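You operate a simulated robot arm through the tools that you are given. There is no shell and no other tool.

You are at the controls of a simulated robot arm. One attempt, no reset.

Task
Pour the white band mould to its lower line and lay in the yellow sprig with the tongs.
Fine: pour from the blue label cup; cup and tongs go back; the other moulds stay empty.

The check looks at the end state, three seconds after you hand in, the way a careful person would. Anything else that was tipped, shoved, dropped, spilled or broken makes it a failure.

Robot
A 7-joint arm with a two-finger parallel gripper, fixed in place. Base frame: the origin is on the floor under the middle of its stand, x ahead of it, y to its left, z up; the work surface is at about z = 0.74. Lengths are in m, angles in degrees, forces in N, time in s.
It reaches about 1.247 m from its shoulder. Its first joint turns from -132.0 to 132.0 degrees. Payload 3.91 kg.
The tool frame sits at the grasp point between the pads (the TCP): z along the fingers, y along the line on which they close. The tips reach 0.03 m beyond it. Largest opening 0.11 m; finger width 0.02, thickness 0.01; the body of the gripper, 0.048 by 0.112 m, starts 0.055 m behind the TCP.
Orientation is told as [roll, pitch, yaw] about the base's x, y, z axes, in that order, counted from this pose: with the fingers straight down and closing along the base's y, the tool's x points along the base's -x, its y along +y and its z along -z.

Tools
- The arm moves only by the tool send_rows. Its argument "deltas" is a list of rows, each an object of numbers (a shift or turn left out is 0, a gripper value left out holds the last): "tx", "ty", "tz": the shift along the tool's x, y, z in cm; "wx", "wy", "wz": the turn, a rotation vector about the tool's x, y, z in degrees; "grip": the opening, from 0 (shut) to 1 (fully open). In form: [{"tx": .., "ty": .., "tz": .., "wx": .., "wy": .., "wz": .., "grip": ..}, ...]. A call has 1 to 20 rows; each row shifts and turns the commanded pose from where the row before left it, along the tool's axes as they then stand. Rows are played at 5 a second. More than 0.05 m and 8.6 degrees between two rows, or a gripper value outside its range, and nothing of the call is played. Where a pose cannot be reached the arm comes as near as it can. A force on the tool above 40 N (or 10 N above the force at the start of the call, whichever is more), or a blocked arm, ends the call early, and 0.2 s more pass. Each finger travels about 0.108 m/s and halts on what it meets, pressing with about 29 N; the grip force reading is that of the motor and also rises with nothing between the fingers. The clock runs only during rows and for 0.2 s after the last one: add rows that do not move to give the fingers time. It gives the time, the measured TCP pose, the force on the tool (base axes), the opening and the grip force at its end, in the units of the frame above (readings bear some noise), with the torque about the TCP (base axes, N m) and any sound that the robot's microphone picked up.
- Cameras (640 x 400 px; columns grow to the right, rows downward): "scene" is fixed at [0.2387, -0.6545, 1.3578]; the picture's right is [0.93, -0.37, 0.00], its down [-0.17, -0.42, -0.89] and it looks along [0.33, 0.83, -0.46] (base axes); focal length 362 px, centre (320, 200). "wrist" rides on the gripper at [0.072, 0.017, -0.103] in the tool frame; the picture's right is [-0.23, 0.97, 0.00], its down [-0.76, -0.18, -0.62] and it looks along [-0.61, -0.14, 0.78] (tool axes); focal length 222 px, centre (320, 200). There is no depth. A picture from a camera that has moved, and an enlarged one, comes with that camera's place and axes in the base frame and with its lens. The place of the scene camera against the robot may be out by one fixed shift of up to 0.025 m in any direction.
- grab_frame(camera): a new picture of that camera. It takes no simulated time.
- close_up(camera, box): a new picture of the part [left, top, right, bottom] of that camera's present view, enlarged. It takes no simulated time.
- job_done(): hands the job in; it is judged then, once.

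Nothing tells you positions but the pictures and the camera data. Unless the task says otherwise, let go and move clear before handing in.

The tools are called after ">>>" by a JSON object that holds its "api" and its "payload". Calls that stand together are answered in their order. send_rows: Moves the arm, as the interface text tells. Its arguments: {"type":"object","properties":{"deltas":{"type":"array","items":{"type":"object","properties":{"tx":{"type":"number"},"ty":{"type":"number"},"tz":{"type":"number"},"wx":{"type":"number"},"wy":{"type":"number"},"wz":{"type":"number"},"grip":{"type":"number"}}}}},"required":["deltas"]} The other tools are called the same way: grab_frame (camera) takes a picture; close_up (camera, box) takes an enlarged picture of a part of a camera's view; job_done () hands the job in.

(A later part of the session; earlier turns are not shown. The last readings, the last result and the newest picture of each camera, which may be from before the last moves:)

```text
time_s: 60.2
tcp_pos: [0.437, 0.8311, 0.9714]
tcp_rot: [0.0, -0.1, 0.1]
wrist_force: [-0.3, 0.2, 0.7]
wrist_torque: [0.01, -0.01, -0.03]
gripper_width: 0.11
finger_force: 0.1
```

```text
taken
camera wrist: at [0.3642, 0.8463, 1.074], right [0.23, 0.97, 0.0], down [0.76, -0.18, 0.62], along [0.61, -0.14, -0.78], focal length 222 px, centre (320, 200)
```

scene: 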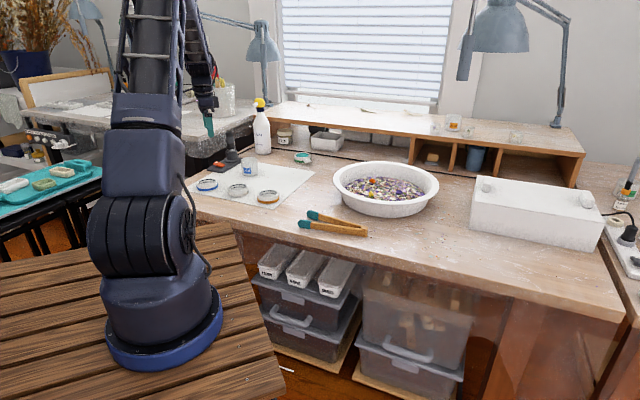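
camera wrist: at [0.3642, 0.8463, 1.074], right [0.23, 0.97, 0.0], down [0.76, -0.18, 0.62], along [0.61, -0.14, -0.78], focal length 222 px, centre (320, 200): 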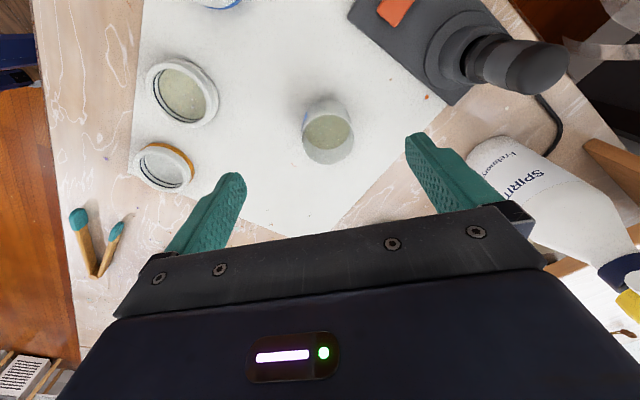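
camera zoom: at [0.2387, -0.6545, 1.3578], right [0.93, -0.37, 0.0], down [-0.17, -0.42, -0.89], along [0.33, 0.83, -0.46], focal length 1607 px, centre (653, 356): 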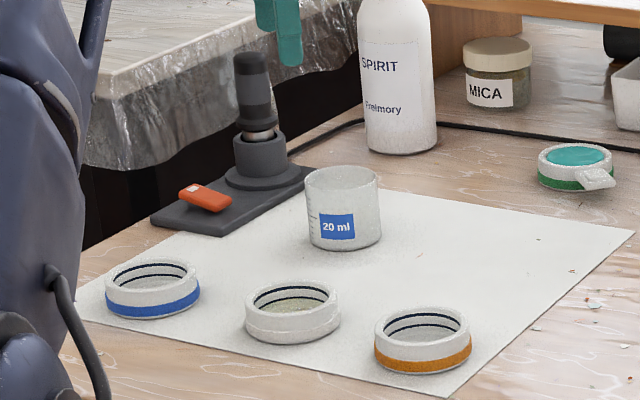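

Everything on the mat is in order. Now I'll move over the tongs and yaw the tool to line up with them.

>>> {"api": "send_rows", "payload": {"deltas": [{"tx": -0.5, "ty": -1.5}, {"tx": -1.0, "ty": -3.0}, {"tx": -1.25, "ty": -3.7}, {"tx": -1.25, "ty": -3.7}, {"tx": -1.25, "ty": -3.7}, {"tx": -1.25, "ty": -3.7}, {"tx": -1.25, "ty": -3.7}, {"tx": -1.25, "ty": -3.7}, {"tx": -1.25, "ty": -3.7}, {"tx": -1.25, "ty": -3.7}, {"tx": -1.25, "ty": -3.7}, {"tx": -1.25, "ty": -3.7}, {"tx": -1.25, "ty": -3.7}, {"tx": -1.25, "ty": -3.5}, {"tx": -0.9, "ty": -2.5}, {"tx": -0.5, "ty": -1.5}, {}]}}

>>> {"api": "send_rows", "payload": {"deltas": [{"wz": 4}, {"wz": 7}, {"wz": 8}, {"wz": 8}, {"wz": 8}, {"wz": 6}, {"wz": 3}, {}, {}]}}

>>> {"api": "grab_frame", "payload": {"camera": "wrist"}}

>>> {"api": "grab_frame", "payload": {"camera": "scene"}}

```text
time_s: 63.8
tcp_pos: [0.6161, 0.3033, 0.9699]
tcp_rot: [0.0, 0.0, 0.0]
wrist_force: [0.2, 0.4, 0.3]
wrist_torque: [0.02, 0.03, -0.03]
gripper_width: 0.1099
finger_force: 0.2
```

```text
time_s: 65.8
tcp_pos: [0.6158, 0.3032, 0.9707]
tcp_rot: [0.0, 0.1, -44.0]
wrist_force: [-0.1, -0.2, -0.1]
wrist_torque: [-0.01, 0.01, -0.03]
gripper_width: 0.1101
finger_force: 0.0
```

```text
taken
camera wrist: at [0.5754, 0.3649, 1.0736], right [0.84, 0.54, 0.0], down [0.42, -0.66, 0.62], along [0.34, -0.52, -0.78], focal length 222 px, centre (320, 200)
```

wrist: 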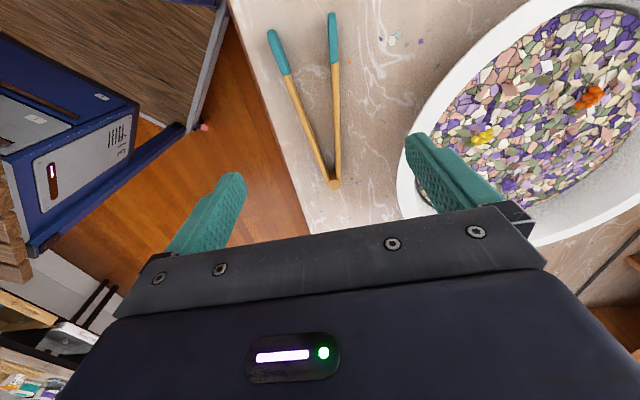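

```text
taken
```

scene: 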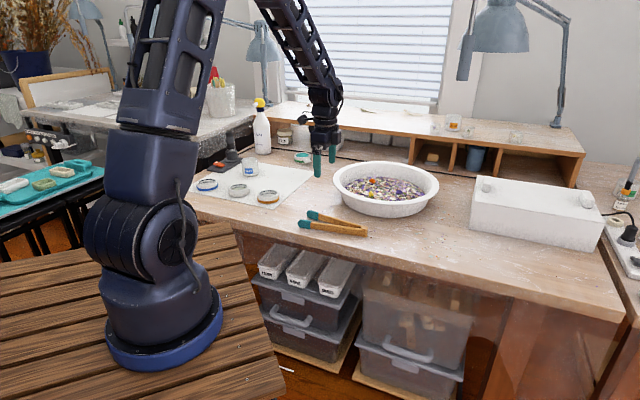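

I can see the tongs and bowl clearly. I'll zoom in on the tongs and the yellow sprig to measure them.

>>> {"api": "close_up", "payload": {"camera": "wrist", "box": [240, 0, 400, 100]}}

>>> {"api": "close_up", "payload": {"camera": "wrist", "box": [260, 100, 420, 200]}}

>>> {"api": "close_up", "payload": {"camera": "wrist", "box": [420, 80, 580, 180]}}

>>> {"api": "close_up", "payload": {"camera": "scene", "box": [340, 165, 404, 205]}}

>>> {"api": "close_up", "payload": {"camera": "scene", "box": [292, 200, 372, 250]}}

```text
4.00 times, centred on (320, 50) of wrist
camera zoom: at [0.5754, 0.3649, 1.0736], right [0.84, 0.54, 0.0], down [0.42, -0.66, 0.62], along [0.34, -0.52, -0.78], focal length 888 px, centre (320, 800)
```

zoom: 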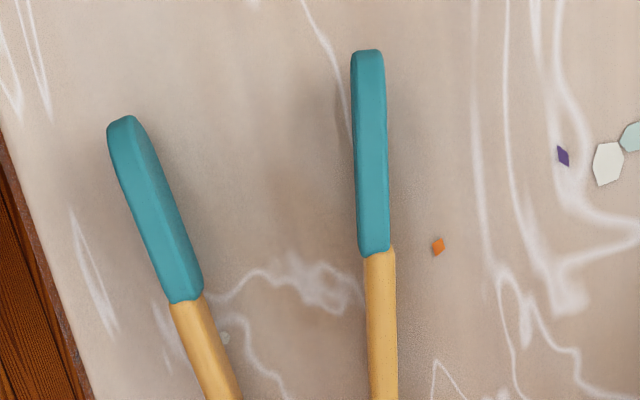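

```text
4.00 times, centred on (340, 150) of wrist
camera zoom: at [0.5754, 0.3649, 1.0736], right [0.84, 0.54, 0.0], down [0.42, -0.66, 0.62], along [0.34, -0.52, -0.78], focal length 888 px, centre (240, 400)
```

zoom: 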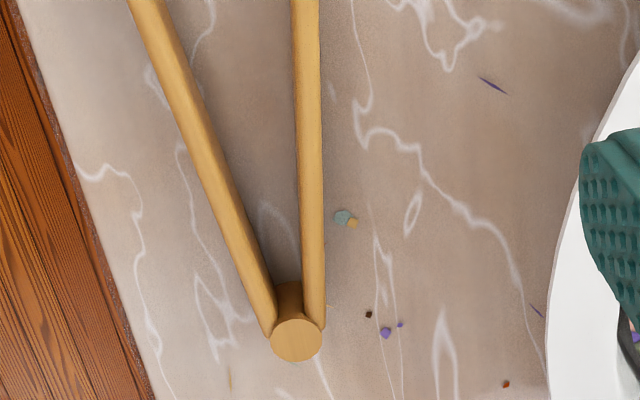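

```text
4.00 times, centred on (500, 130) of wrist
camera zoom: at [0.5754, 0.3649, 1.0736], right [0.84, 0.54, 0.0], down [0.42, -0.66, 0.62], along [0.34, -0.52, -0.78], focal length 888 px, centre (-400, 480)
```

zoom: 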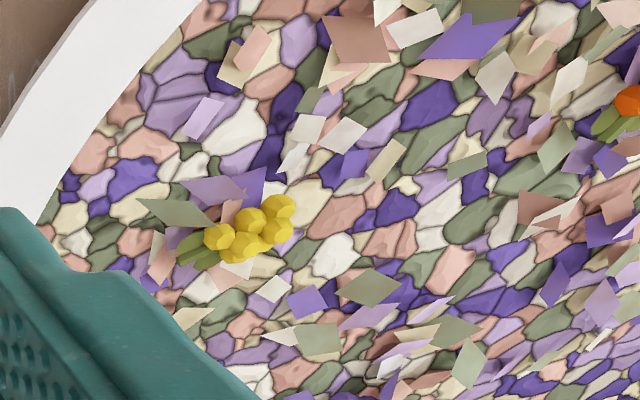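

```text
10.00 times, centred on (372, 185) of scene
camera zoom: at [0.2387, -0.6545, 1.3578], right [0.93, -0.37, 0.0], down [-0.17, -0.42, -0.89], along [0.33, 0.83, -0.46], focal length 3615 px, centre (-200, 350)
```

zoom: 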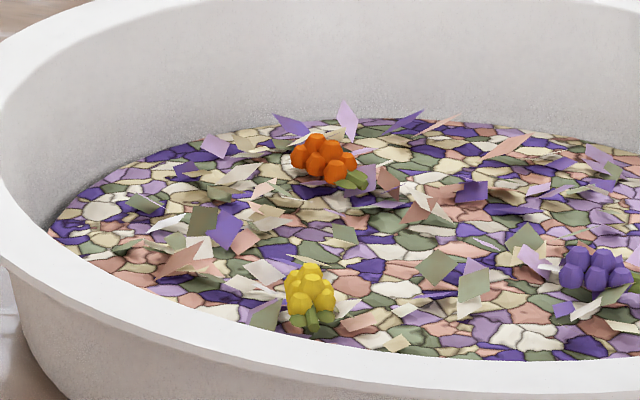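

```text
8.00 times, centred on (332, 225) of scene
camera zoom: at [0.2387, -0.6545, 1.3578], right [0.93, -0.37, 0.0], down [-0.17, -0.42, -0.89], along [0.33, 0.83, -0.46], focal length 2892 px, centre (224, 0)
```

zoom: 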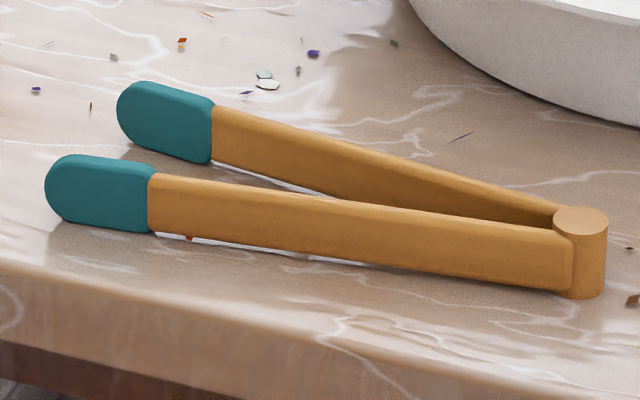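

The tongs lie with their hinge near (0.709, 0.200) and tips near (0.558, 0.354), arms about 2.5 cm tall. The sprig is near (0.834, 0.382) in the bowl. Before picking up the tongs I'll look at the sprig from directly above to pin down its position and height.

>>> {"api": "send_rows", "payload": {"deltas": [{"tx": -1.26, "ty": 2.62}, {"tx": -1.26, "ty": 2.62}, {"tx": -1.26, "ty": 2.62}, {"tx": -1.26, "ty": 2.62}, {"tx": -1.26, "ty": 2.62}, {"tx": -1.26, "ty": 2.62}, {"tx": -1.26, "ty": 2.62}, {"tx": -1.26, "ty": 2.62}, {}, {}]}}

>>> {"api": "grab_frame", "payload": {"camera": "wrist"}}

>>> {"api": "close_up", "payload": {"camera": "wrist", "box": [240, 40, 400, 160]}}

```text
time_s: 68.0
tcp_pos: [0.835, 0.3829, 0.9696]
tcp_rot: [0.0, 0.0, -44.1]
wrist_force: [0.1, -0.8, 0.2]
wrist_torque: [-0.01, 0.01, 0.01]
gripper_width: 0.1101
finger_force: 0.2
```

```text
taken
camera wrist: at [0.7938, 0.4456, 1.0731], right [0.84, 0.54, 0.0], down [0.42, -0.66, 0.62], along [0.34, -0.52, -0.78], focal length 222 px, centre (320, 200)
```

wrist: 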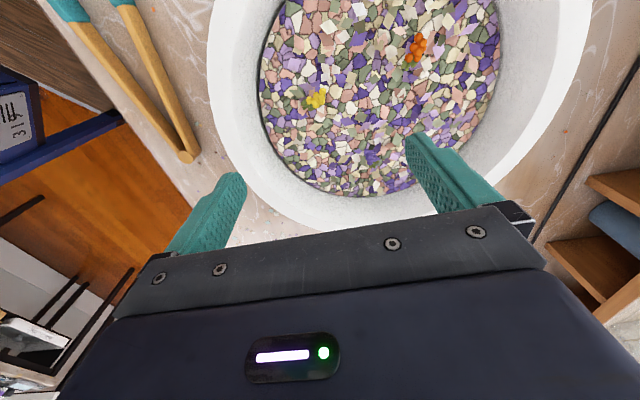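

```text
3.33 times, centred on (320, 100) of wrist
camera zoom: at [0.7938, 0.4456, 1.0731], right [0.84, 0.54, 0.0], down [0.42, -0.66, 0.62], along [0.34, -0.52, -0.78], focal length 740 px, centre (320, 533)
```

zoom: 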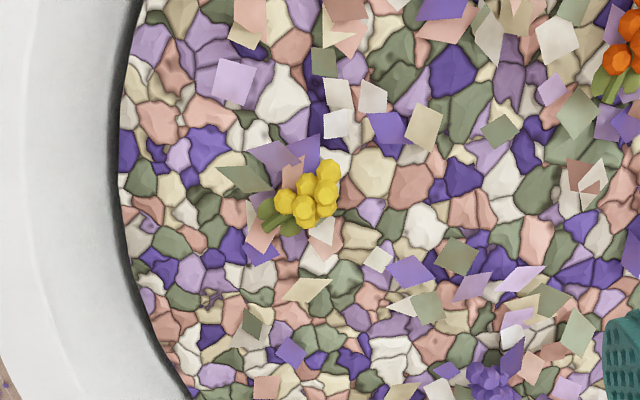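

Triangulating the two views puts the sprig's flower cluster at (0.830, 0.3825, 0.781). Its long axis is near 70° and it is about 2–2.6 cm across. Now back to the tongs, with the grip point 13.6 cm from the hinge at (0.6135, 0.297).

>>> {"api": "send_rows", "payload": {"deltas": [{"tx": 1.245, "ty": -2.696}, {"tx": 1.245, "ty": -2.696}, {"tx": 1.245, "ty": -2.696}, {"tx": 1.245, "ty": -2.696}, {"tx": 1.245, "ty": -2.696}, {"tx": 1.245, "ty": -2.696}, {"tx": 1.245, "ty": -2.696}, {"tx": 1.245, "ty": -2.696}, {"wz": 1.6}, {"tz": 2.0}, {"tz": 3.0}, {"tz": 3.0}, {"tz": 2.0}, {}]}}

>>> {"api": "grab_frame", "payload": {"camera": "wrist"}}

>>> {"api": "close_up", "payload": {"camera": "scene", "box": [280, 170, 400, 250]}}

```text
time_s: 71.0
tcp_pos: [0.6136, 0.2978, 0.871]
tcp_rot: [0.0, 0.0, -45.6]
wrist_force: [-0.1, -0.2, -0.8]
wrist_torque: [-0.02, 0.0, -0.02]
gripper_width: 0.1101
finger_force: 0.0
```

```text
taken
camera wrist: at [0.5728, 0.3605, 0.9737], right [0.85, 0.52, 0.0], down [0.41, -0.67, 0.62], along [0.32, -0.53, -0.78], focal length 222 px, centre (320, 200)
```

wrist: 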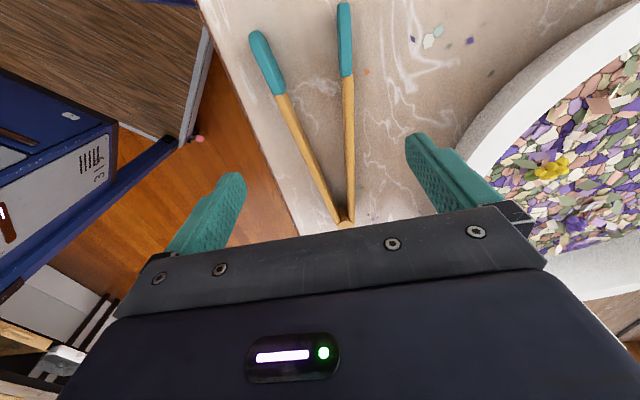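

```text
5.00 times, centred on (340, 210) of scene
camera zoom: at [0.2387, -0.6545, 1.3578], right [0.93, -0.37, 0.0], down [-0.17, -0.42, -0.89], along [0.33, 0.83, -0.46], focal length 1808 px, centre (220, 150)
```

zoom: 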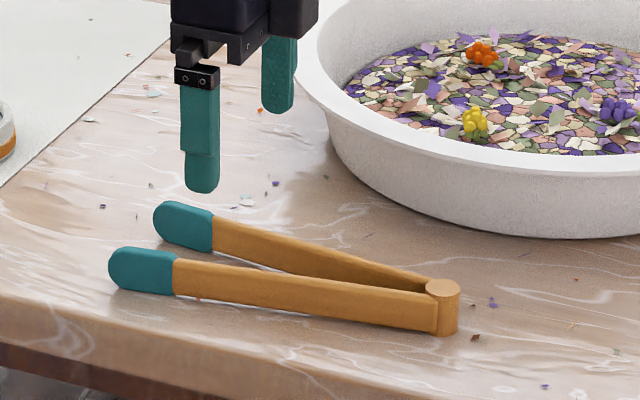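

Alignment is within 2 mm and the tips lie about 7.7 cm ahead of the grip point. Descending to put the fingers beside the arms just above the bench.

>>> {"api": "send_rows", "payload": {"deltas": [{"ty": 0.2, "tz": 1.5}, {"tz": 2.5}, {"tz": 2.2}, {"tz": 1.7}, {"tz": 1.0}, {"tz": 0.5}, {}, {}]}}

>>> {"api": "grab_frame", "payload": {"camera": "wrist"}}

>>> {"api": "close_up", "payload": {"camera": "scene", "box": [290, 180, 380, 250]}}

```text
time_s: 72.8
tcp_pos: [0.6154, 0.2999, 0.7763]
tcp_rot: [0.0, 0.0, -45.6]
wrist_force: [0.8, -0.1, -0.2]
wrist_torque: [0.0, 0.02, -0.01]
gripper_width: 0.1101
finger_force: 0.0
```

```text
taken
camera wrist: at [0.5746, 0.3618, 0.8798], right [0.85, 0.52, 0.0], down [0.41, -0.67, 0.62], along [0.32, -0.53, -0.78], focal length 222 px, centre (320, 200)
```

wrist: 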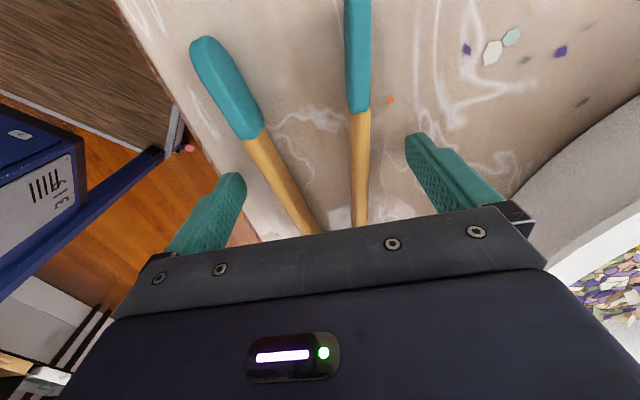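

```text
5.71 times, centred on (335, 215) of scene
camera zoom: at [0.2387, -0.6545, 1.3578], right [0.93, -0.37, 0.0], down [-0.17, -0.42, -0.89], along [0.33, 0.83, -0.46], focal length 2066 px, centre (234, 114)
```

zoom: 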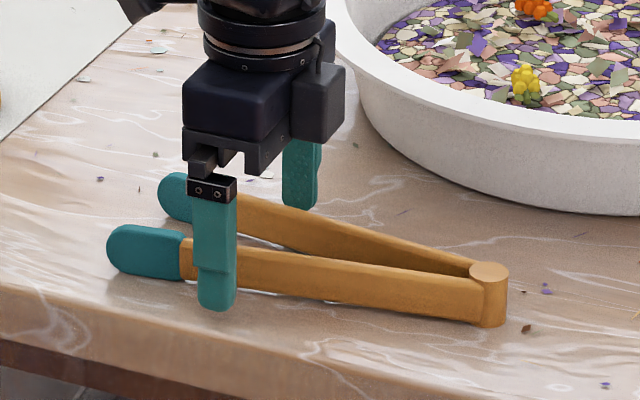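

The fingers straddle both arms well. Closing in steps to find contact and feel the spring.

>>> {"api": "send_rows", "payload": {"deltas": [{"grip": 0.85}, {"grip": 0.7}, {"grip": 0.6}, {"grip": 0.55}, {}, {}]}}

>>> {"api": "send_rows", "payload": {"deltas": [{"grip": 0.5}, {}, {}]}}

>>> {"api": "send_rows", "payload": {"deltas": [{"grip": 0.45}, {}, {}]}}

>>> {"api": "close_up", "payload": {"camera": "scene", "box": [290, 180, 380, 250]}}

>>> {"api": "grab_frame", "payload": {"camera": "wrist"}}

```text
time_s: 74.2
tcp_pos: [0.6146, 0.2981, 0.7771]
tcp_rot: [0.0, 0.0, -45.5]
wrist_force: [-0.5, -0.3, -0.4]
wrist_torque: [-0.01, 0.07, 0.04]
gripper_width: 0.0624
finger_force: 1.1
```

```text
time_s: 75.0
tcp_pos: [0.6136, 0.2988, 0.7775]
tcp_rot: [0.0, 0.0, -45.6]
wrist_force: [0.3, -0.7, 0.0]
wrist_torque: [0.05, 0.05, 0.01]
gripper_width: 0.0545
finger_force: 2.0
```

```text
time_s: 75.8
tcp_pos: [0.6152, 0.2996, 0.777]
tcp_rot: [0.0, 0.0, -45.6]
wrist_force: [-0.9, 1.0, -0.9]
wrist_torque: [0.0, 0.03, -0.01]
gripper_width: 0.0494
finger_force: 2.8
```

```text
5.71 times, centred on (335, 215) of scene
camera zoom: at [0.2387, -0.6545, 1.3578], right [0.93, -0.37, 0.0], down [-0.17, -0.42, -0.89], along [0.33, 0.83, -0.46], focal length 2066 px, centre (234, 114)
```

zoom: 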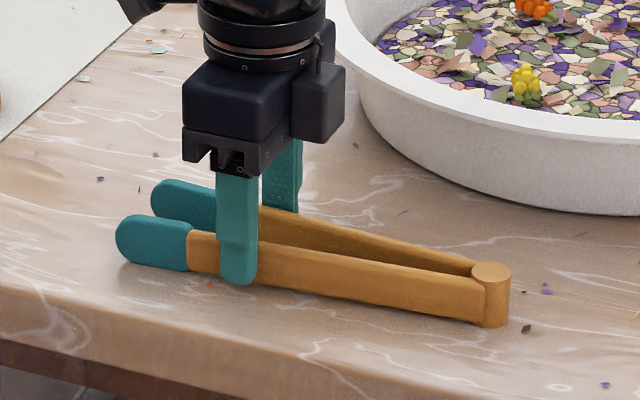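

```text
taken
camera wrist: at [0.5746, 0.3618, 0.8798], right [0.85, 0.52, 0.0], down [0.41, -0.67, 0.62], along [0.32, -0.53, -0.78], focal length 222 px, centre (320, 200)
```

wrist: 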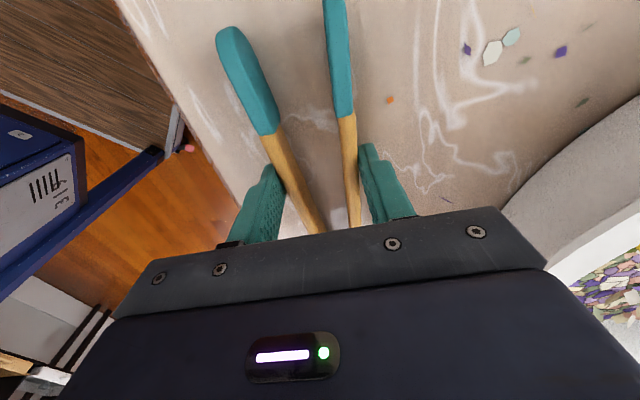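

The tongs behave as a spring, about 1 N at contact rising slowly. Since the hold is light when open, I'll regrip nearer their balance point, 2.3 cm toward the hinge.

>>> {"api": "send_rows", "payload": {"deltas": [{"grip": 0.55}, {"grip": 0.65}, {"grip": 0.75}, {}, {"tx": -0.8}, {"tx": -0.8}, {"tx": -0.7}, {}, {"grip": 0.6}, {"grip": 0.5}, {"grip": 0.45}, {}, {}]}}

>>> {"api": "grab_frame", "payload": {"camera": "wrist"}}

>>> {"api": "close_up", "payload": {"camera": "scene", "box": [290, 180, 380, 250]}}

```text
time_s: 78.6
tcp_pos: [0.6305, 0.284, 0.7763]
tcp_rot: [0.0, 0.0, -45.6]
wrist_force: [0.3, 1.0, -1.1]
wrist_torque: [0.04, -0.01, 0.01]
gripper_width: 0.0469
finger_force: 3.5
```

```text
taken
camera wrist: at [0.5906, 0.346, 0.8798], right [0.85, 0.52, 0.0], down [0.41, -0.67, 0.62], along [0.32, -0.53, -0.78], focal length 222 px, centre (320, 200)
```

wrist: 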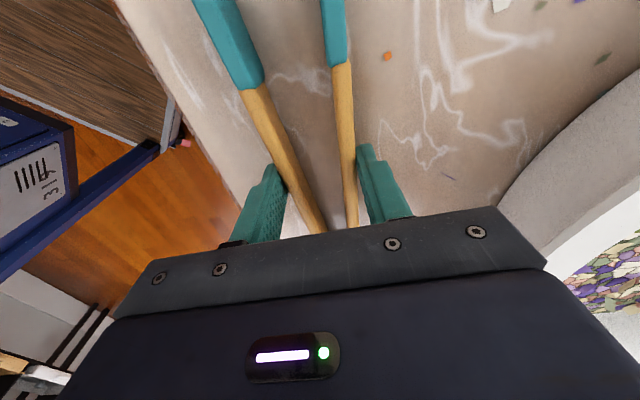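

```text
5.71 times, centred on (335, 215) of scene
camera zoom: at [0.2387, -0.6545, 1.3578], right [0.93, -0.37, 0.0], down [-0.17, -0.42, -0.89], along [0.33, 0.83, -0.46], focal length 2066 px, centre (234, 114)
```

zoom: 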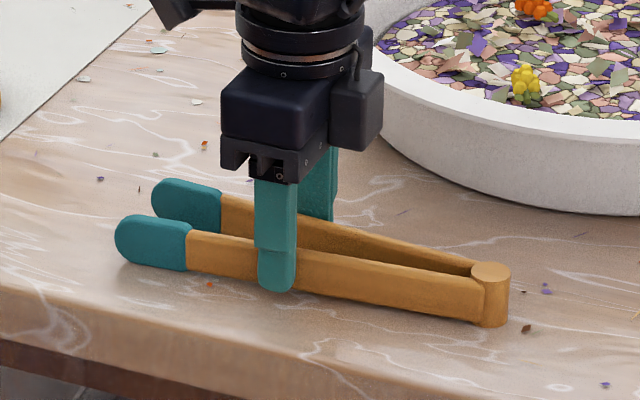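

Regripped near the balance point. I'll squeeze the tongs shut for a firm hold and lift them off the bench.

>>> {"api": "send_rows", "payload": {"deltas": [{"grip": 0.36}, {"grip": 0.28}, {"grip": 0.2}, {"grip": 0.15}, {}, {}]}}

>>> {"api": "send_rows", "payload": {"deltas": [{"tz": -0.5}, {"tz": -1.0}, {"tz": -1.5}, {"tz": -1.0}, {"tz": -0.5}, {}]}}

>>> {"api": "close_up", "payload": {"camera": "scene", "box": [290, 170, 380, 240]}}

>>> {"api": "grab_frame", "payload": {"camera": "wrist"}}

```text
time_s: 80.0
tcp_pos: [0.6308, 0.2841, 0.7765]
tcp_rot: [0.0, 0.0, -45.6]
wrist_force: [-0.7, -0.1, 0.3]
wrist_torque: [0.01, 0.01, 0.02]
gripper_width: 0.0199
finger_force: 28.5
```

```text
time_s: 81.4
tcp_pos: [0.6315, 0.2836, 0.8225]
tcp_rot: [-0.1, 0.0, -45.5]
wrist_force: [-0.5, 0.4, -0.5]
wrist_torque: [0.0, 0.03, 0.04]
gripper_width: 0.0197
finger_force: 28.5
```

```text
5.71 times, centred on (335, 205) of scene
camera zoom: at [0.2387, -0.6545, 1.3578], right [0.93, -0.37, 0.0], down [-0.17, -0.42, -0.89], along [0.33, 0.83, -0.46], focal length 2066 px, centre (234, 171)
```

zoom: 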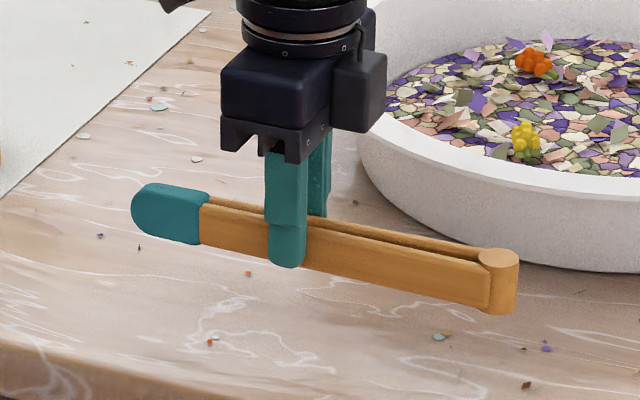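

```text
taken
camera wrist: at [0.5908, 0.346, 0.9253], right [0.85, 0.52, 0.0], down [0.41, -0.67, 0.62], along [0.32, -0.53, -0.78], focal length 222 px, centre (320, 200)
```

wrist: 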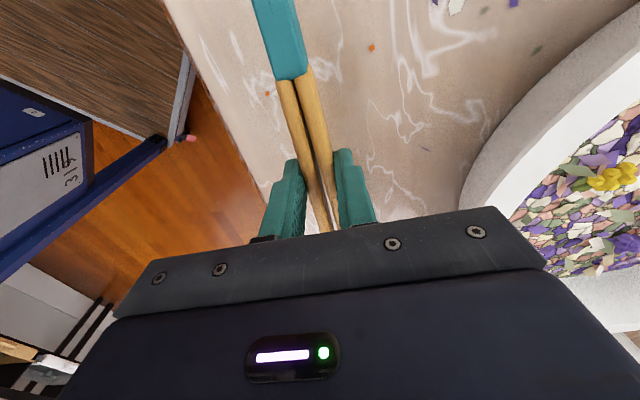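

The tongs are held shut and lifted level. While low over the bench, I'll test that they stay put when opened partway to roughly a 4 cm tip gap.

>>> {"api": "send_rows", "payload": {"deltas": [{"grip": 0.22}, {"grip": 0.28}, {"grip": 0.34}, {"grip": 0.4}, {}, {}, {}]}}

>>> {"api": "close_up", "payload": {"camera": "scene", "box": [290, 170, 380, 240]}}

>>> {"api": "grab_frame", "payload": {"camera": "wrist"}}

```text
time_s: 83.0
tcp_pos: [0.6307, 0.283, 0.8219]
tcp_rot: [0.0, 0.0, -45.6]
wrist_force: [0.0, -0.2, -0.6]
wrist_torque: [0.03, 0.0, 0.01]
gripper_width: 0.0414
finger_force: 3.1
```

```text
5.71 times, centred on (335, 205) of scene
camera zoom: at [0.2387, -0.6545, 1.3578], right [0.93, -0.37, 0.0], down [-0.17, -0.42, -0.89], along [0.33, 0.83, -0.46], focal length 2066 px, centre (234, 171)
```

zoom: 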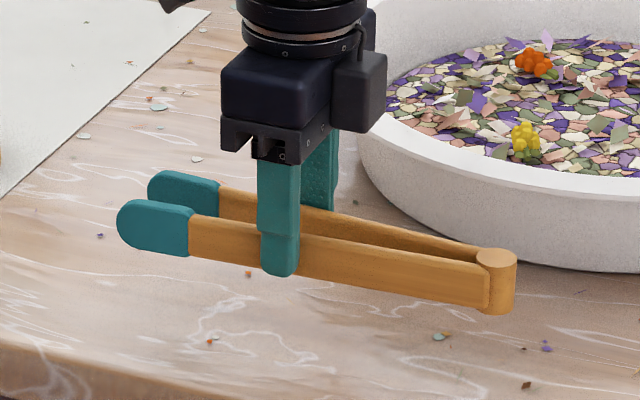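

```text
taken
camera wrist: at [0.5909, 0.3459, 0.9252], right [0.85, 0.52, 0.0], down [0.41, -0.67, 0.62], along [0.32, -0.53, -0.78], focal length 222 px, centre (320, 200)
```

wrist: 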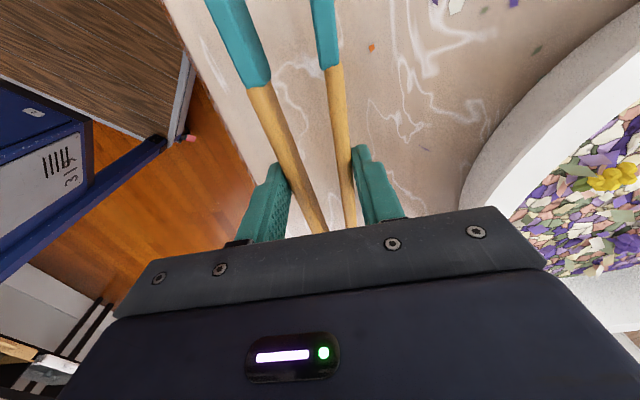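

The spring hold is stable with no droop. I'll close the tongs again, raise to about z = 0.95 and yaw so the tips will head toward the sprig, across its short side.

>>> {"api": "send_rows", "payload": {"deltas": [{"grip": 0.3}, {"grip": 0.2}, {"grip": 0.15}, {}, {"tz": -1.0}, {"tz": -2.0}, {"tz": -2.5}, {"tz": -2.5}, {"tz": -2.5}, {"tz": -1.5}, {"tz": -0.8}, {}]}}

>>> {"api": "send_rows", "payload": {"deltas": [{"wz": -4}, {"wz": -7}, {"wz": -8}, {"wz": -8}, {"wz": -8}, {"wz": -8}, {"wz": -8}, {"wz": -8}, {"wz": -8}, {"wz": -8}, {"wz": -8}, {"wz": -8}, {"wz": -8}, {"wz": -7}, {"wz": -5.6}, {}]}}

>>> {"api": "grab_frame", "payload": {"camera": "scene"}}

>>> {"api": "grab_frame", "payload": {"camera": "wrist"}}

```text
time_s: 85.6
tcp_pos: [0.6317, 0.2826, 0.9496]
tcp_rot: [0.0, 0.0, -45.6]
wrist_force: [-0.1, 0.3, -1.0]
wrist_torque: [0.05, -0.01, -0.03]
gripper_width: 0.0198
finger_force: 28.6
```

```text
time_s: 89.0
tcp_pos: [0.6306, 0.2829, 0.9507]
tcp_rot: [-0.1, 0.1, 66.1]
wrist_force: [-0.1, 0.5, -1.0]
wrist_torque: [0.03, 0.01, 0.02]
gripper_width: 0.0197
finger_force: 29.4
```

```text
taken
```

scene: 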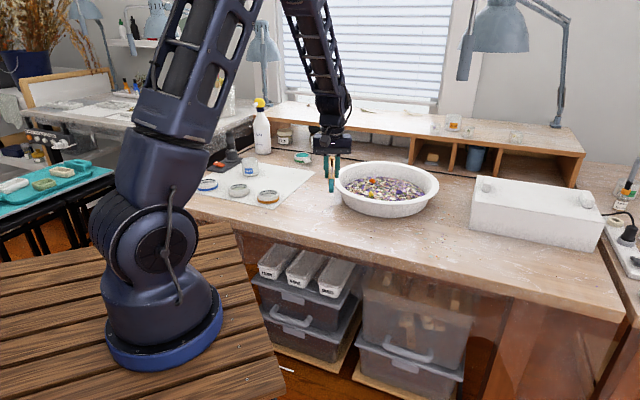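

```text
taken
camera wrist: at [0.5845, 0.2229, 1.053], right [-0.8, 0.6, 0.0], down [0.47, 0.62, 0.62], along [0.38, 0.5, -0.78], focal length 222 px, centre (320, 200)
```

wrist: 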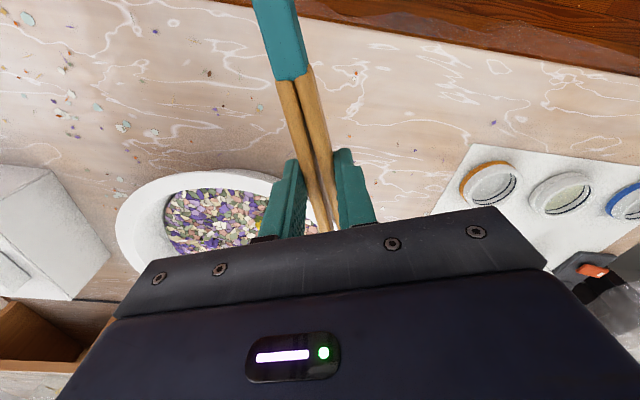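

Yaw is set. Now tilting the tips down by 45° at this safe height.

>>> {"api": "send_rows", "payload": {"deltas": [{"wy": -4}, {"wy": -7}, {"wy": -8}, {"wy": -8}, {"wy": -8}, {"wy": -6}, {"wy": -4}, {}, {}]}}

>>> {"api": "close_up", "payload": {"camera": "scene", "box": [280, 110, 440, 230]}}

>>> {"api": "grab_frame", "payload": {"camera": "wrist"}}

```text
time_s: 91.0
tcp_pos: [0.6319, 0.2834, 0.9495]
tcp_rot: [0.0, -45.0, 65.9]
wrist_force: [0.1, -1.0, -0.8]
wrist_torque: [0.01, 0.01, 0.0]
gripper_width: 0.02
finger_force: 29.1
```

```text
3.33 times, centred on (360, 170) of scene
camera zoom: at [0.2387, -0.6545, 1.3578], right [0.93, -0.37, 0.0], down [-0.17, -0.42, -0.89], along [0.33, 0.83, -0.46], focal length 1205 px, centre (187, 300)
```

zoom: 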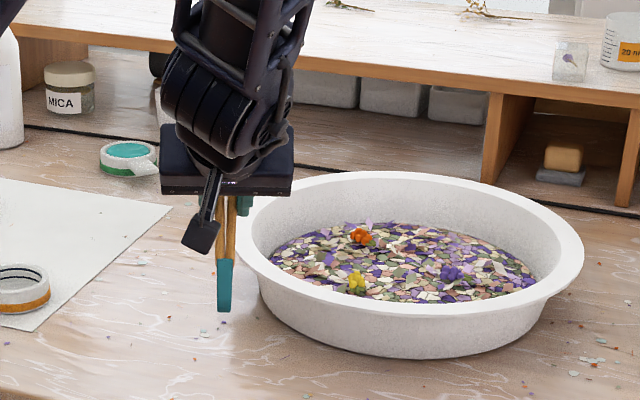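

```text
taken
camera wrist: at [0.5635, 0.1754, 0.9712], right [-0.82, 0.54, 0.16], down [0.2, 0.02, 0.98], along [0.53, 0.84, -0.12], focal length 222 px, centre (320, 200)
```

wrist: 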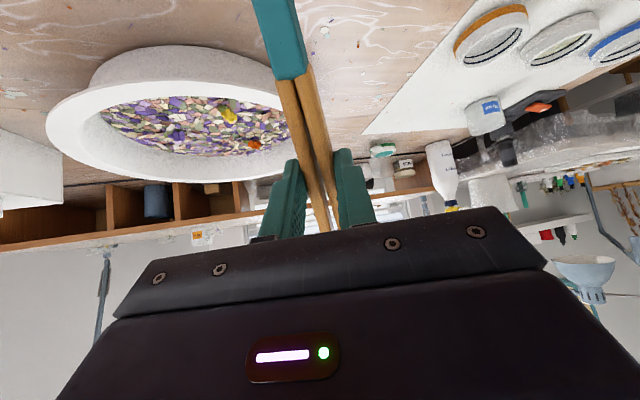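

The pose is good, and the kinematics agree with the scene camera up to its constant offset. Moving over the bowl at a height with plenty of rim clearance.

>>> {"api": "send_rows", "payload": {"deltas": [{"tx": -0.87, "ty": -0.7, "tz": 0.66}, {"tx": -1.737, "ty": -1.404, "tz": 1.313}, {"tx": -1.737, "ty": -1.404, "tz": 1.313}, {"tx": -1.737, "ty": -1.404, "tz": 1.313}, {"tx": -1.737, "ty": -1.404, "tz": 1.313}, {"tx": -1.737, "ty": -1.404, "tz": 1.313}, {"tx": -1.737, "ty": -1.404, "tz": 1.313}, {"tx": -1.737, "ty": -1.404, "tz": 1.313}, {"tx": -1.737, "ty": -1.404, "tz": 1.313}, {"tx": -1.737, "ty": -1.404, "tz": 1.313}, {"tx": -0.87, "ty": -0.7, "tz": 0.65}, {}, {}]}}

>>> {"api": "close_up", "payload": {"camera": "scene", "box": [310, 110, 450, 220]}}

>>> {"api": "grab_frame", "payload": {"camera": "wrist"}}

```text
time_s: 93.8
tcp_pos: [0.8463, 0.4233, 0.9794]
tcp_rot: [0.0, -45.0, 66.0]
wrist_force: [-0.6, -0.1, -1.2]
wrist_torque: [-0.02, 0.04, 0.0]
gripper_width: 0.0198
finger_force: 28.9
```

```text
3.64 times, centred on (380, 165) of scene
camera zoom: at [0.2387, -0.6545, 1.3578], right [0.93, -0.37, 0.0], down [-0.17, -0.42, -0.89], along [0.33, 0.83, -0.46], focal length 1314 px, centre (102, 327)
```

zoom: 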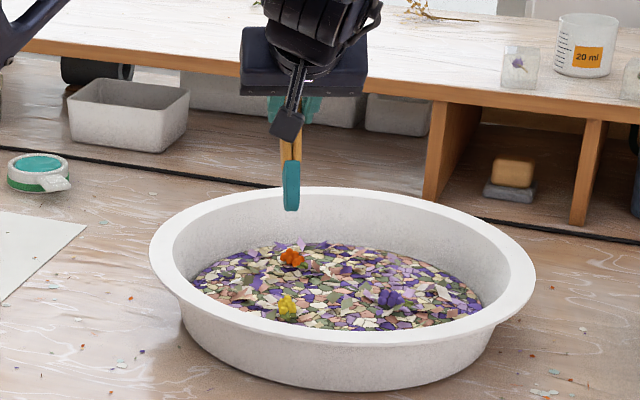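

```text
taken
camera wrist: at [0.7792, 0.3153, 1.0015], right [-0.82, 0.54, 0.16], down [0.2, 0.02, 0.98], along [0.53, 0.84, -0.12], focal length 222 px, centre (320, 200)
```

wrist: 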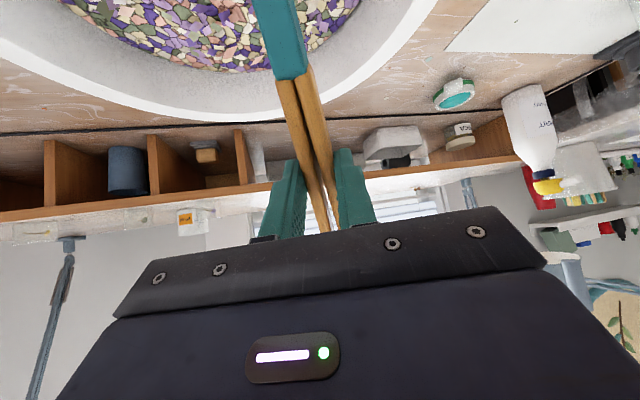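

Tip and sprig positions match my predictions. I'll zoom to check the tip end precisely before descending.

>>> {"api": "close_up", "payload": {"camera": "scene", "box": [345, 140, 400, 205]}}

```text
6.15 times, centred on (372, 172) of scene
camera zoom: at [0.2387, -0.6545, 1.3578], right [0.93, -0.37, 0.0], down [-0.17, -0.42, -0.89], along [0.33, 0.83, -0.46], focal length 2225 px, centre (-3, 369)
```

zoom: 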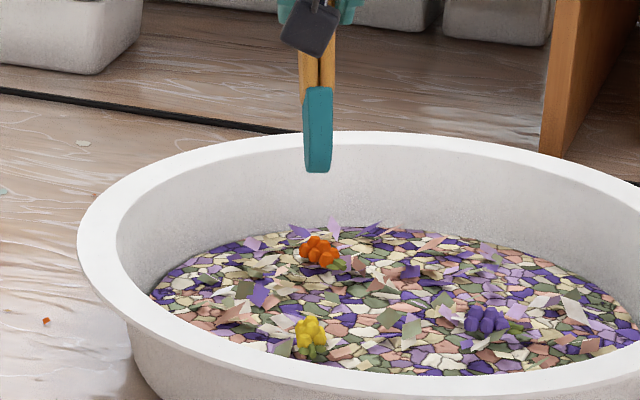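

The tip end extends about 6 mm further than I'd assumed, so I'll use that calibrated length. Descending partway above the sprig and then opening the tongs to a ~4 cm gap.

>>> {"api": "send_rows", "payload": {"deltas": [{"tx": 0.96, "ty": -0.04, "tz": 1.14}, {"tx": 0.96, "ty": -0.04, "tz": 1.14}, {"tx": 0.96, "ty": -0.04, "tz": 1.14}, {"tx": 0.96, "ty": -0.04, "tz": 1.14}, {}, {"grip": 0.22}, {"grip": 0.28}, {"grip": 0.34}, {"grip": 0.4}, {}, {}]}}

>>> {"api": "close_up", "payload": {"camera": "scene", "box": [345, 140, 400, 205]}}

>>> {"api": "grab_frame", "payload": {"camera": "wrist"}}

```text
time_s: 96.2
tcp_pos: [0.8507, 0.4284, 0.9211]
tcp_rot: [0.0, -45.0, 66.1]
wrist_force: [0.0, 0.3, -0.6]
wrist_torque: [0.01, 0.01, 0.01]
gripper_width: 0.0414
finger_force: 2.7
```

```text
6.15 times, centred on (372, 172) of scene
camera zoom: at [0.2387, -0.6545, 1.3578], right [0.93, -0.37, 0.0], down [-0.17, -0.42, -0.89], along [0.33, 0.83, -0.46], focal length 2225 px, centre (-3, 369)
```

zoom: 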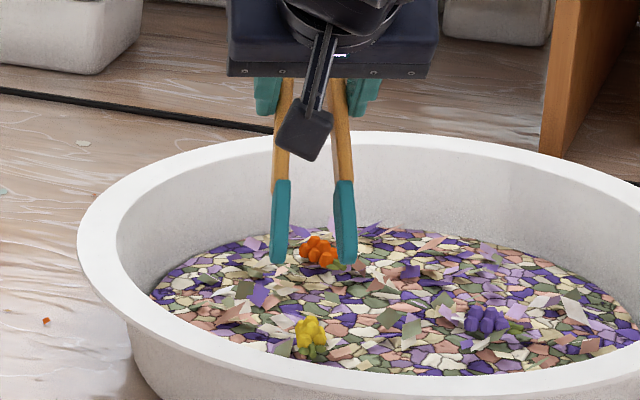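

```text
taken
camera wrist: at [0.7827, 0.3201, 0.9426], right [-0.82, 0.54, 0.16], down [0.2, 0.02, 0.98], along [0.53, 0.84, -0.12], focal length 222 px, centre (320, 200)
```

wrist: 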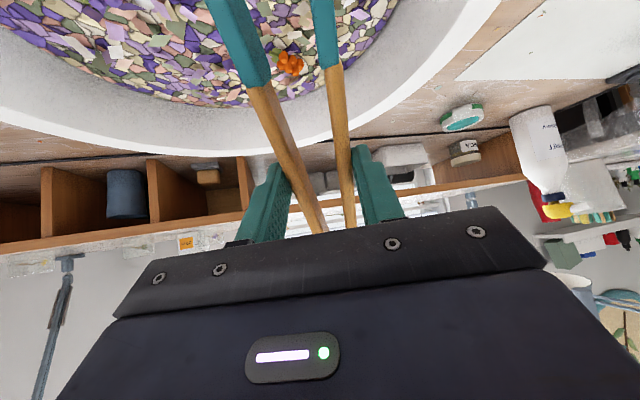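

The open tips line up over the sprig. I'll open slightly more, shift 1.5 mm right, and descend most of the way for another look.

>>> {"api": "send_rows", "payload": {"deltas": [{"grip": 0.43}, {"grip": 0.46}, {"tx": 0.5, "ty": -0.15, "tz": 0.5}, {"tx": 0.7, "tz": 0.7}, {"tx": 0.7, "tz": 0.7}, {"tx": 0.5, "tz": 0.5}, {}, {}]}}

>>> {"api": "close_up", "payload": {"camera": "scene", "box": [350, 165, 398, 205]}}

```text
time_s: 98.0
tcp_pos: [0.8502, 0.4266, 0.8858]
tcp_rot: [0.0, -45.0, 66.0]
wrist_force: [0.7, -0.4, -1.1]
wrist_torque: [-0.02, -0.02, -0.03]
gripper_width: 0.0475
finger_force: 3.1
```

```text
10.00 times, centred on (374, 185) of scene
camera zoom: at [0.2387, -0.6545, 1.3578], right [0.93, -0.37, 0.0], down [-0.17, -0.42, -0.89], along [0.33, 0.83, -0.46], focal length 3615 px, centre (-220, 350)
```

zoom: 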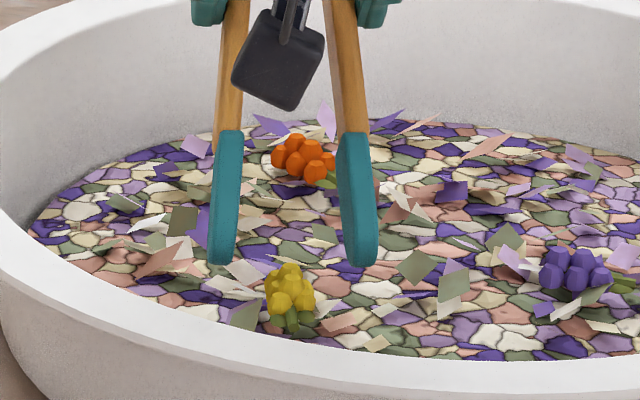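

The tips straddle the sprig laterally, to within a millimetre. Descending the last 1.5 cm.

>>> {"api": "send_rows", "payload": {"deltas": [{"tx": 0.35, "tz": 0.35}, {"tx": 0.35, "tz": 0.35}, {"tx": 0.3, "tz": 0.3}, {}, {}]}}

>>> {"api": "close_up", "payload": {"camera": "scene", "box": [350, 165, 398, 205]}}

```text
time_s: 99.2
tcp_pos: [0.8514, 0.4264, 0.8728]
tcp_rot: [-0.1, -45.1, 66.1]
wrist_force: [-0.2, 0.0, -0.5]
wrist_torque: [-0.01, 0.05, 0.01]
gripper_width: 0.0504
finger_force: 2.8
```

```text
10.00 times, centred on (374, 185) of scene
camera zoom: at [0.2387, -0.6545, 1.3578], right [0.93, -0.37, 0.0], down [-0.17, -0.42, -0.89], along [0.33, 0.83, -0.46], focal length 3615 px, centre (-220, 350)
```

zoom: 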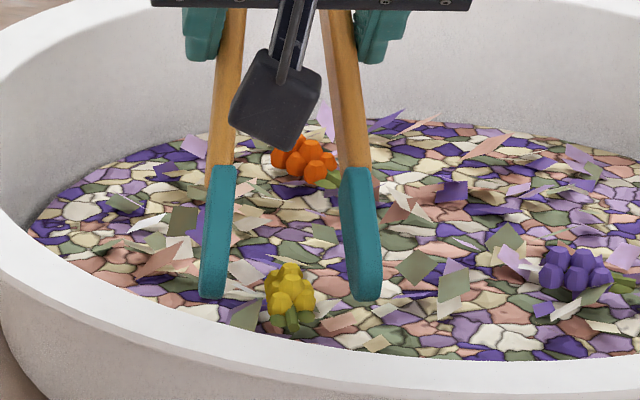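

Almost down with no contact. Lowering 4 mm more so the pads cover the middle of the cluster, watching the force.

>>> {"api": "send_rows", "payload": {"deltas": [{"tx": 0.16, "tz": 0.14}, {"tx": 0.16, "tz": 0.14}, {}, {}]}}

>>> {"api": "close_up", "payload": {"camera": "scene", "box": [358, 175, 390, 200]}}

```text
time_s: 100.2
tcp_pos: [0.8513, 0.4256, 0.868]
tcp_rot: [0.0, -45.0, 65.9]
wrist_force: [-0.6, 0.7, -1.7]
wrist_torque: [-0.02, 0.0, 0.04]
gripper_width: 0.0504
finger_force: 2.1
```

```text
16.00 times, centred on (374, 188) of scene
camera zoom: at [0.2387, -0.6545, 1.3578], right [0.93, -0.37, 0.0], down [-0.17, -0.42, -0.89], along [0.33, 0.83, -0.46], focal length 5784 px, centre (-544, 400)
```

zoom: 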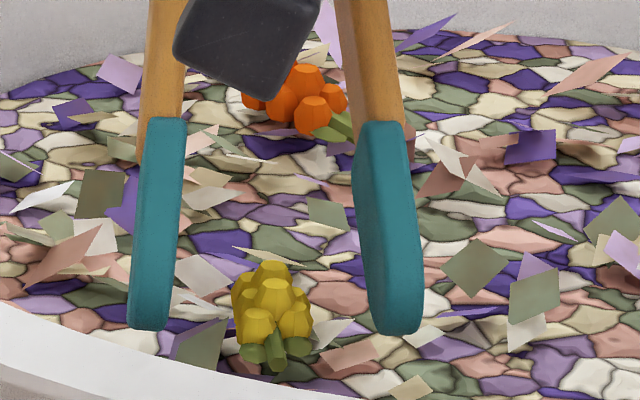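

The sprig is centred between the pads. A 3 mm shift toward the near side, then closing gradually while reading the force.

>>> {"api": "send_rows", "payload": {"deltas": [{"tx": 0.21, "tz": -0.21}, {"grip": 0.42}, {"grip": 0.38}, {"grip": 0.35}, {}, {}]}}

>>> {"api": "close_up", "payload": {"camera": "scene", "box": [358, 175, 390, 200]}}

```text
time_s: 101.6
tcp_pos: [0.8507, 0.424, 0.8689]
tcp_rot: [0.0, -45.0, 66.0]
wrist_force: [0.0, -0.3, 0.6]
wrist_torque: [-0.02, 0.03, -0.03]
gripper_width: 0.0392
finger_force: 3.5
```

```text
16.00 times, centred on (374, 188) of scene
camera zoom: at [0.2387, -0.6545, 1.3578], right [0.93, -0.37, 0.0], down [-0.17, -0.42, -0.89], along [0.33, 0.83, -0.46], focal length 5784 px, centre (-544, 400)
```

zoom: 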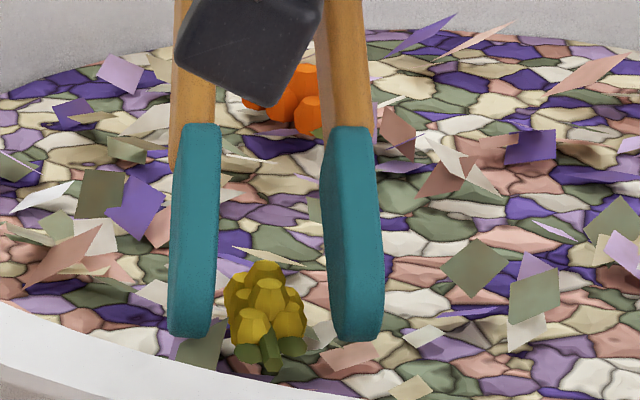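

The sprig sits slightly left of the gap centre, so I'll shift 2 mm left and continue closing.

>>> {"api": "send_rows", "payload": {"deltas": [{"ty": 0.2}, {"grip": 0.33}, {"grip": 0.31}, {}, {}]}}

>>> {"api": "close_up", "payload": {"camera": "scene", "box": [358, 175, 390, 200]}}

```text
time_s: 102.8
tcp_pos: [0.8488, 0.4236, 0.869]
tcp_rot: [0.0, -45.1, 66.1]
wrist_force: [0.4, -0.7, -0.4]
wrist_torque: [-0.01, 0.01, -0.01]
gripper_width: 0.0367
finger_force: 3.4
```

```text
16.00 times, centred on (374, 188) of scene
camera zoom: at [0.2387, -0.6545, 1.3578], right [0.93, -0.37, 0.0], down [-0.17, -0.42, -0.89], along [0.33, 0.83, -0.46], focal length 5784 px, centre (-544, 400)
```

zoom: 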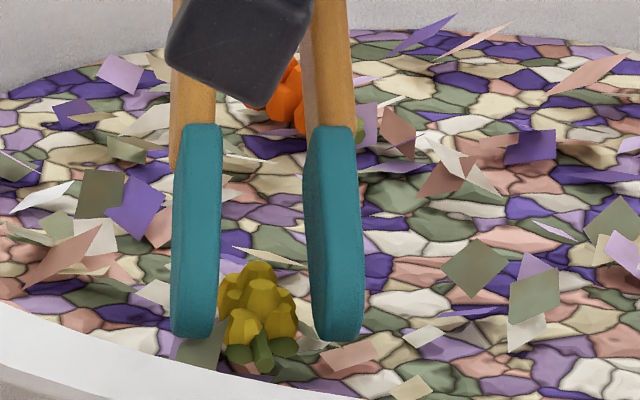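

The pads are close to contacting both sides. Continuing to close in small increments.

>>> {"api": "send_rows", "payload": {"deltas": [{"grip": 0.29}, {"grip": 0.27}, {}, {}]}}

>>> {"api": "close_up", "payload": {"camera": "scene", "box": [358, 175, 390, 200]}}

```text
time_s: 103.8
tcp_pos: [0.848, 0.4249, 0.8686]
tcp_rot: [0.0, -45.0, 65.9]
wrist_force: [-1.1, -0.3, -0.5]
wrist_torque: [-0.01, 0.02, -0.01]
gripper_width: 0.0322
finger_force: 29.2
```

```text
16.00 times, centred on (374, 188) of scene
camera zoom: at [0.2387, -0.6545, 1.3578], right [0.93, -0.37, 0.0], down [-0.17, -0.42, -0.89], along [0.33, 0.83, -0.46], focal length 5784 px, centre (-544, 400)
```

zoom: 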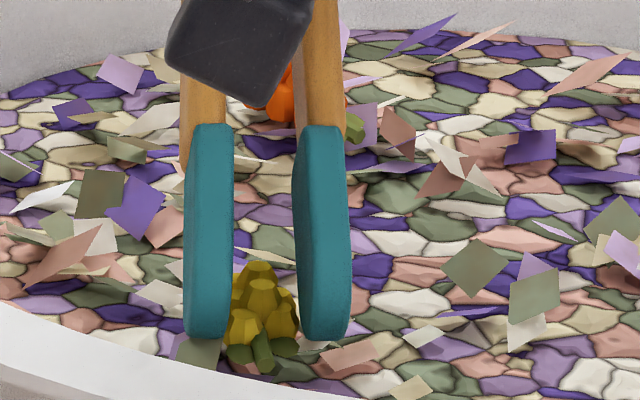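

The fingers stopped at 3.22 cm with full motor force, so the sprig is clamped. I'll ease the squeeze slightly to be gentler on it, then check the force.

>>> {"api": "send_rows", "payload": {"deltas": [{"grip": 0.285}, {}, {}]}}

```text
time_s: 104.6
tcp_pos: [0.8476, 0.4251, 0.8681]
tcp_rot: [0.0, -44.9, 66.0]
wrist_force: [0.2, 0.3, -0.5]
wrist_torque: [-0.04, -0.01, 0.04]
gripper_width: 0.0343
finger_force: 2.7
```

That loosened it too much, so I'll go back to the firm setting and lift slightly to verify the sprig comes along.

>>> {"api": "send_rows", "payload": {"deltas": [{"grip": 0.27}, {"grip": 0.265}, {}, {}, {"tx": -0.35, "tz": -0.35}, {"tx": -0.7, "tz": -0.7}, {"tx": -0.7, "tz": -0.7}, {"tx": -0.35, "tz": -0.35}, {}, {}]}}

>>> {"api": "close_up", "payload": {"camera": "scene", "box": [350, 165, 398, 205]}}

```text
time_s: 106.8
tcp_pos: [0.848, 0.4239, 0.8977]
tcp_rot: [0.0, -45.0, 66.0]
wrist_force: [0.0, -0.8, -1.2]
wrist_torque: [-0.03, 0.01, -0.03]
gripper_width: 0.0322
finger_force: 29.1
```

```text
10.00 times, centred on (374, 185) of scene
camera zoom: at [0.2387, -0.6545, 1.3578], right [0.93, -0.37, 0.0], down [-0.17, -0.42, -0.89], along [0.33, 0.83, -0.46], focal length 3615 px, centre (-220, 350)
```

zoom: 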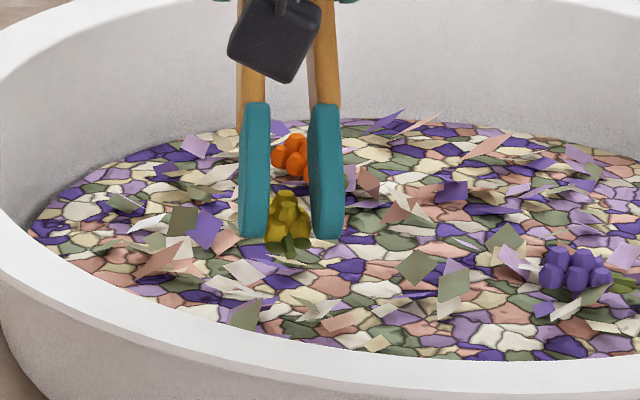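

The sprig is held between the tong pads. Lifting clear of the bowl rim, then carrying it over toward the white mould.

>>> {"api": "send_rows", "payload": {"deltas": [{"tx": -0.7, "tz": -0.7}, {"tx": -1.3, "tz": -1.3}, {"tx": -1.5, "tz": -1.5}, {"tx": -1.5, "tz": -1.5}, {"tx": -1.0, "tz": -1.0}, {"tx": -0.5, "tz": -0.5}, {}]}}

>>> {"api": "close_up", "payload": {"camera": "scene", "box": [345, 130, 405, 205]}}

```text
time_s: 108.4
tcp_pos: [0.8479, 0.4254, 0.9898]
tcp_rot: [0.0, -44.9, 66.1]
wrist_force: [-0.3, 0.1, -1.1]
wrist_torque: [-0.05, 0.01, 0.03]
gripper_width: 0.0324
finger_force: 29.1
```

```text
5.33 times, centred on (375, 168) of scene
camera zoom: at [0.2387, -0.6545, 1.3578], right [0.93, -0.37, 0.0], down [-0.17, -0.42, -0.89], along [0.33, 0.83, -0.46], focal length 1928 px, centre (27, 373)
```

zoom: 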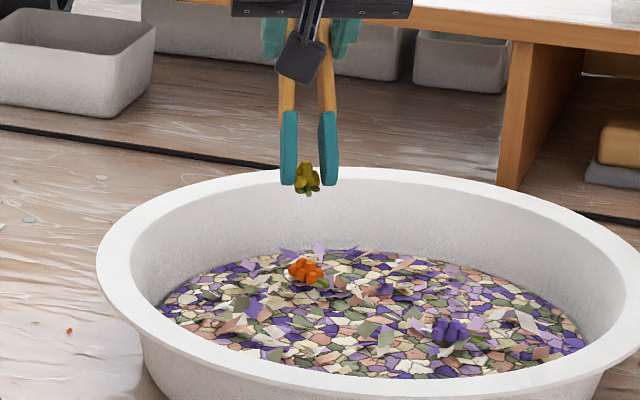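

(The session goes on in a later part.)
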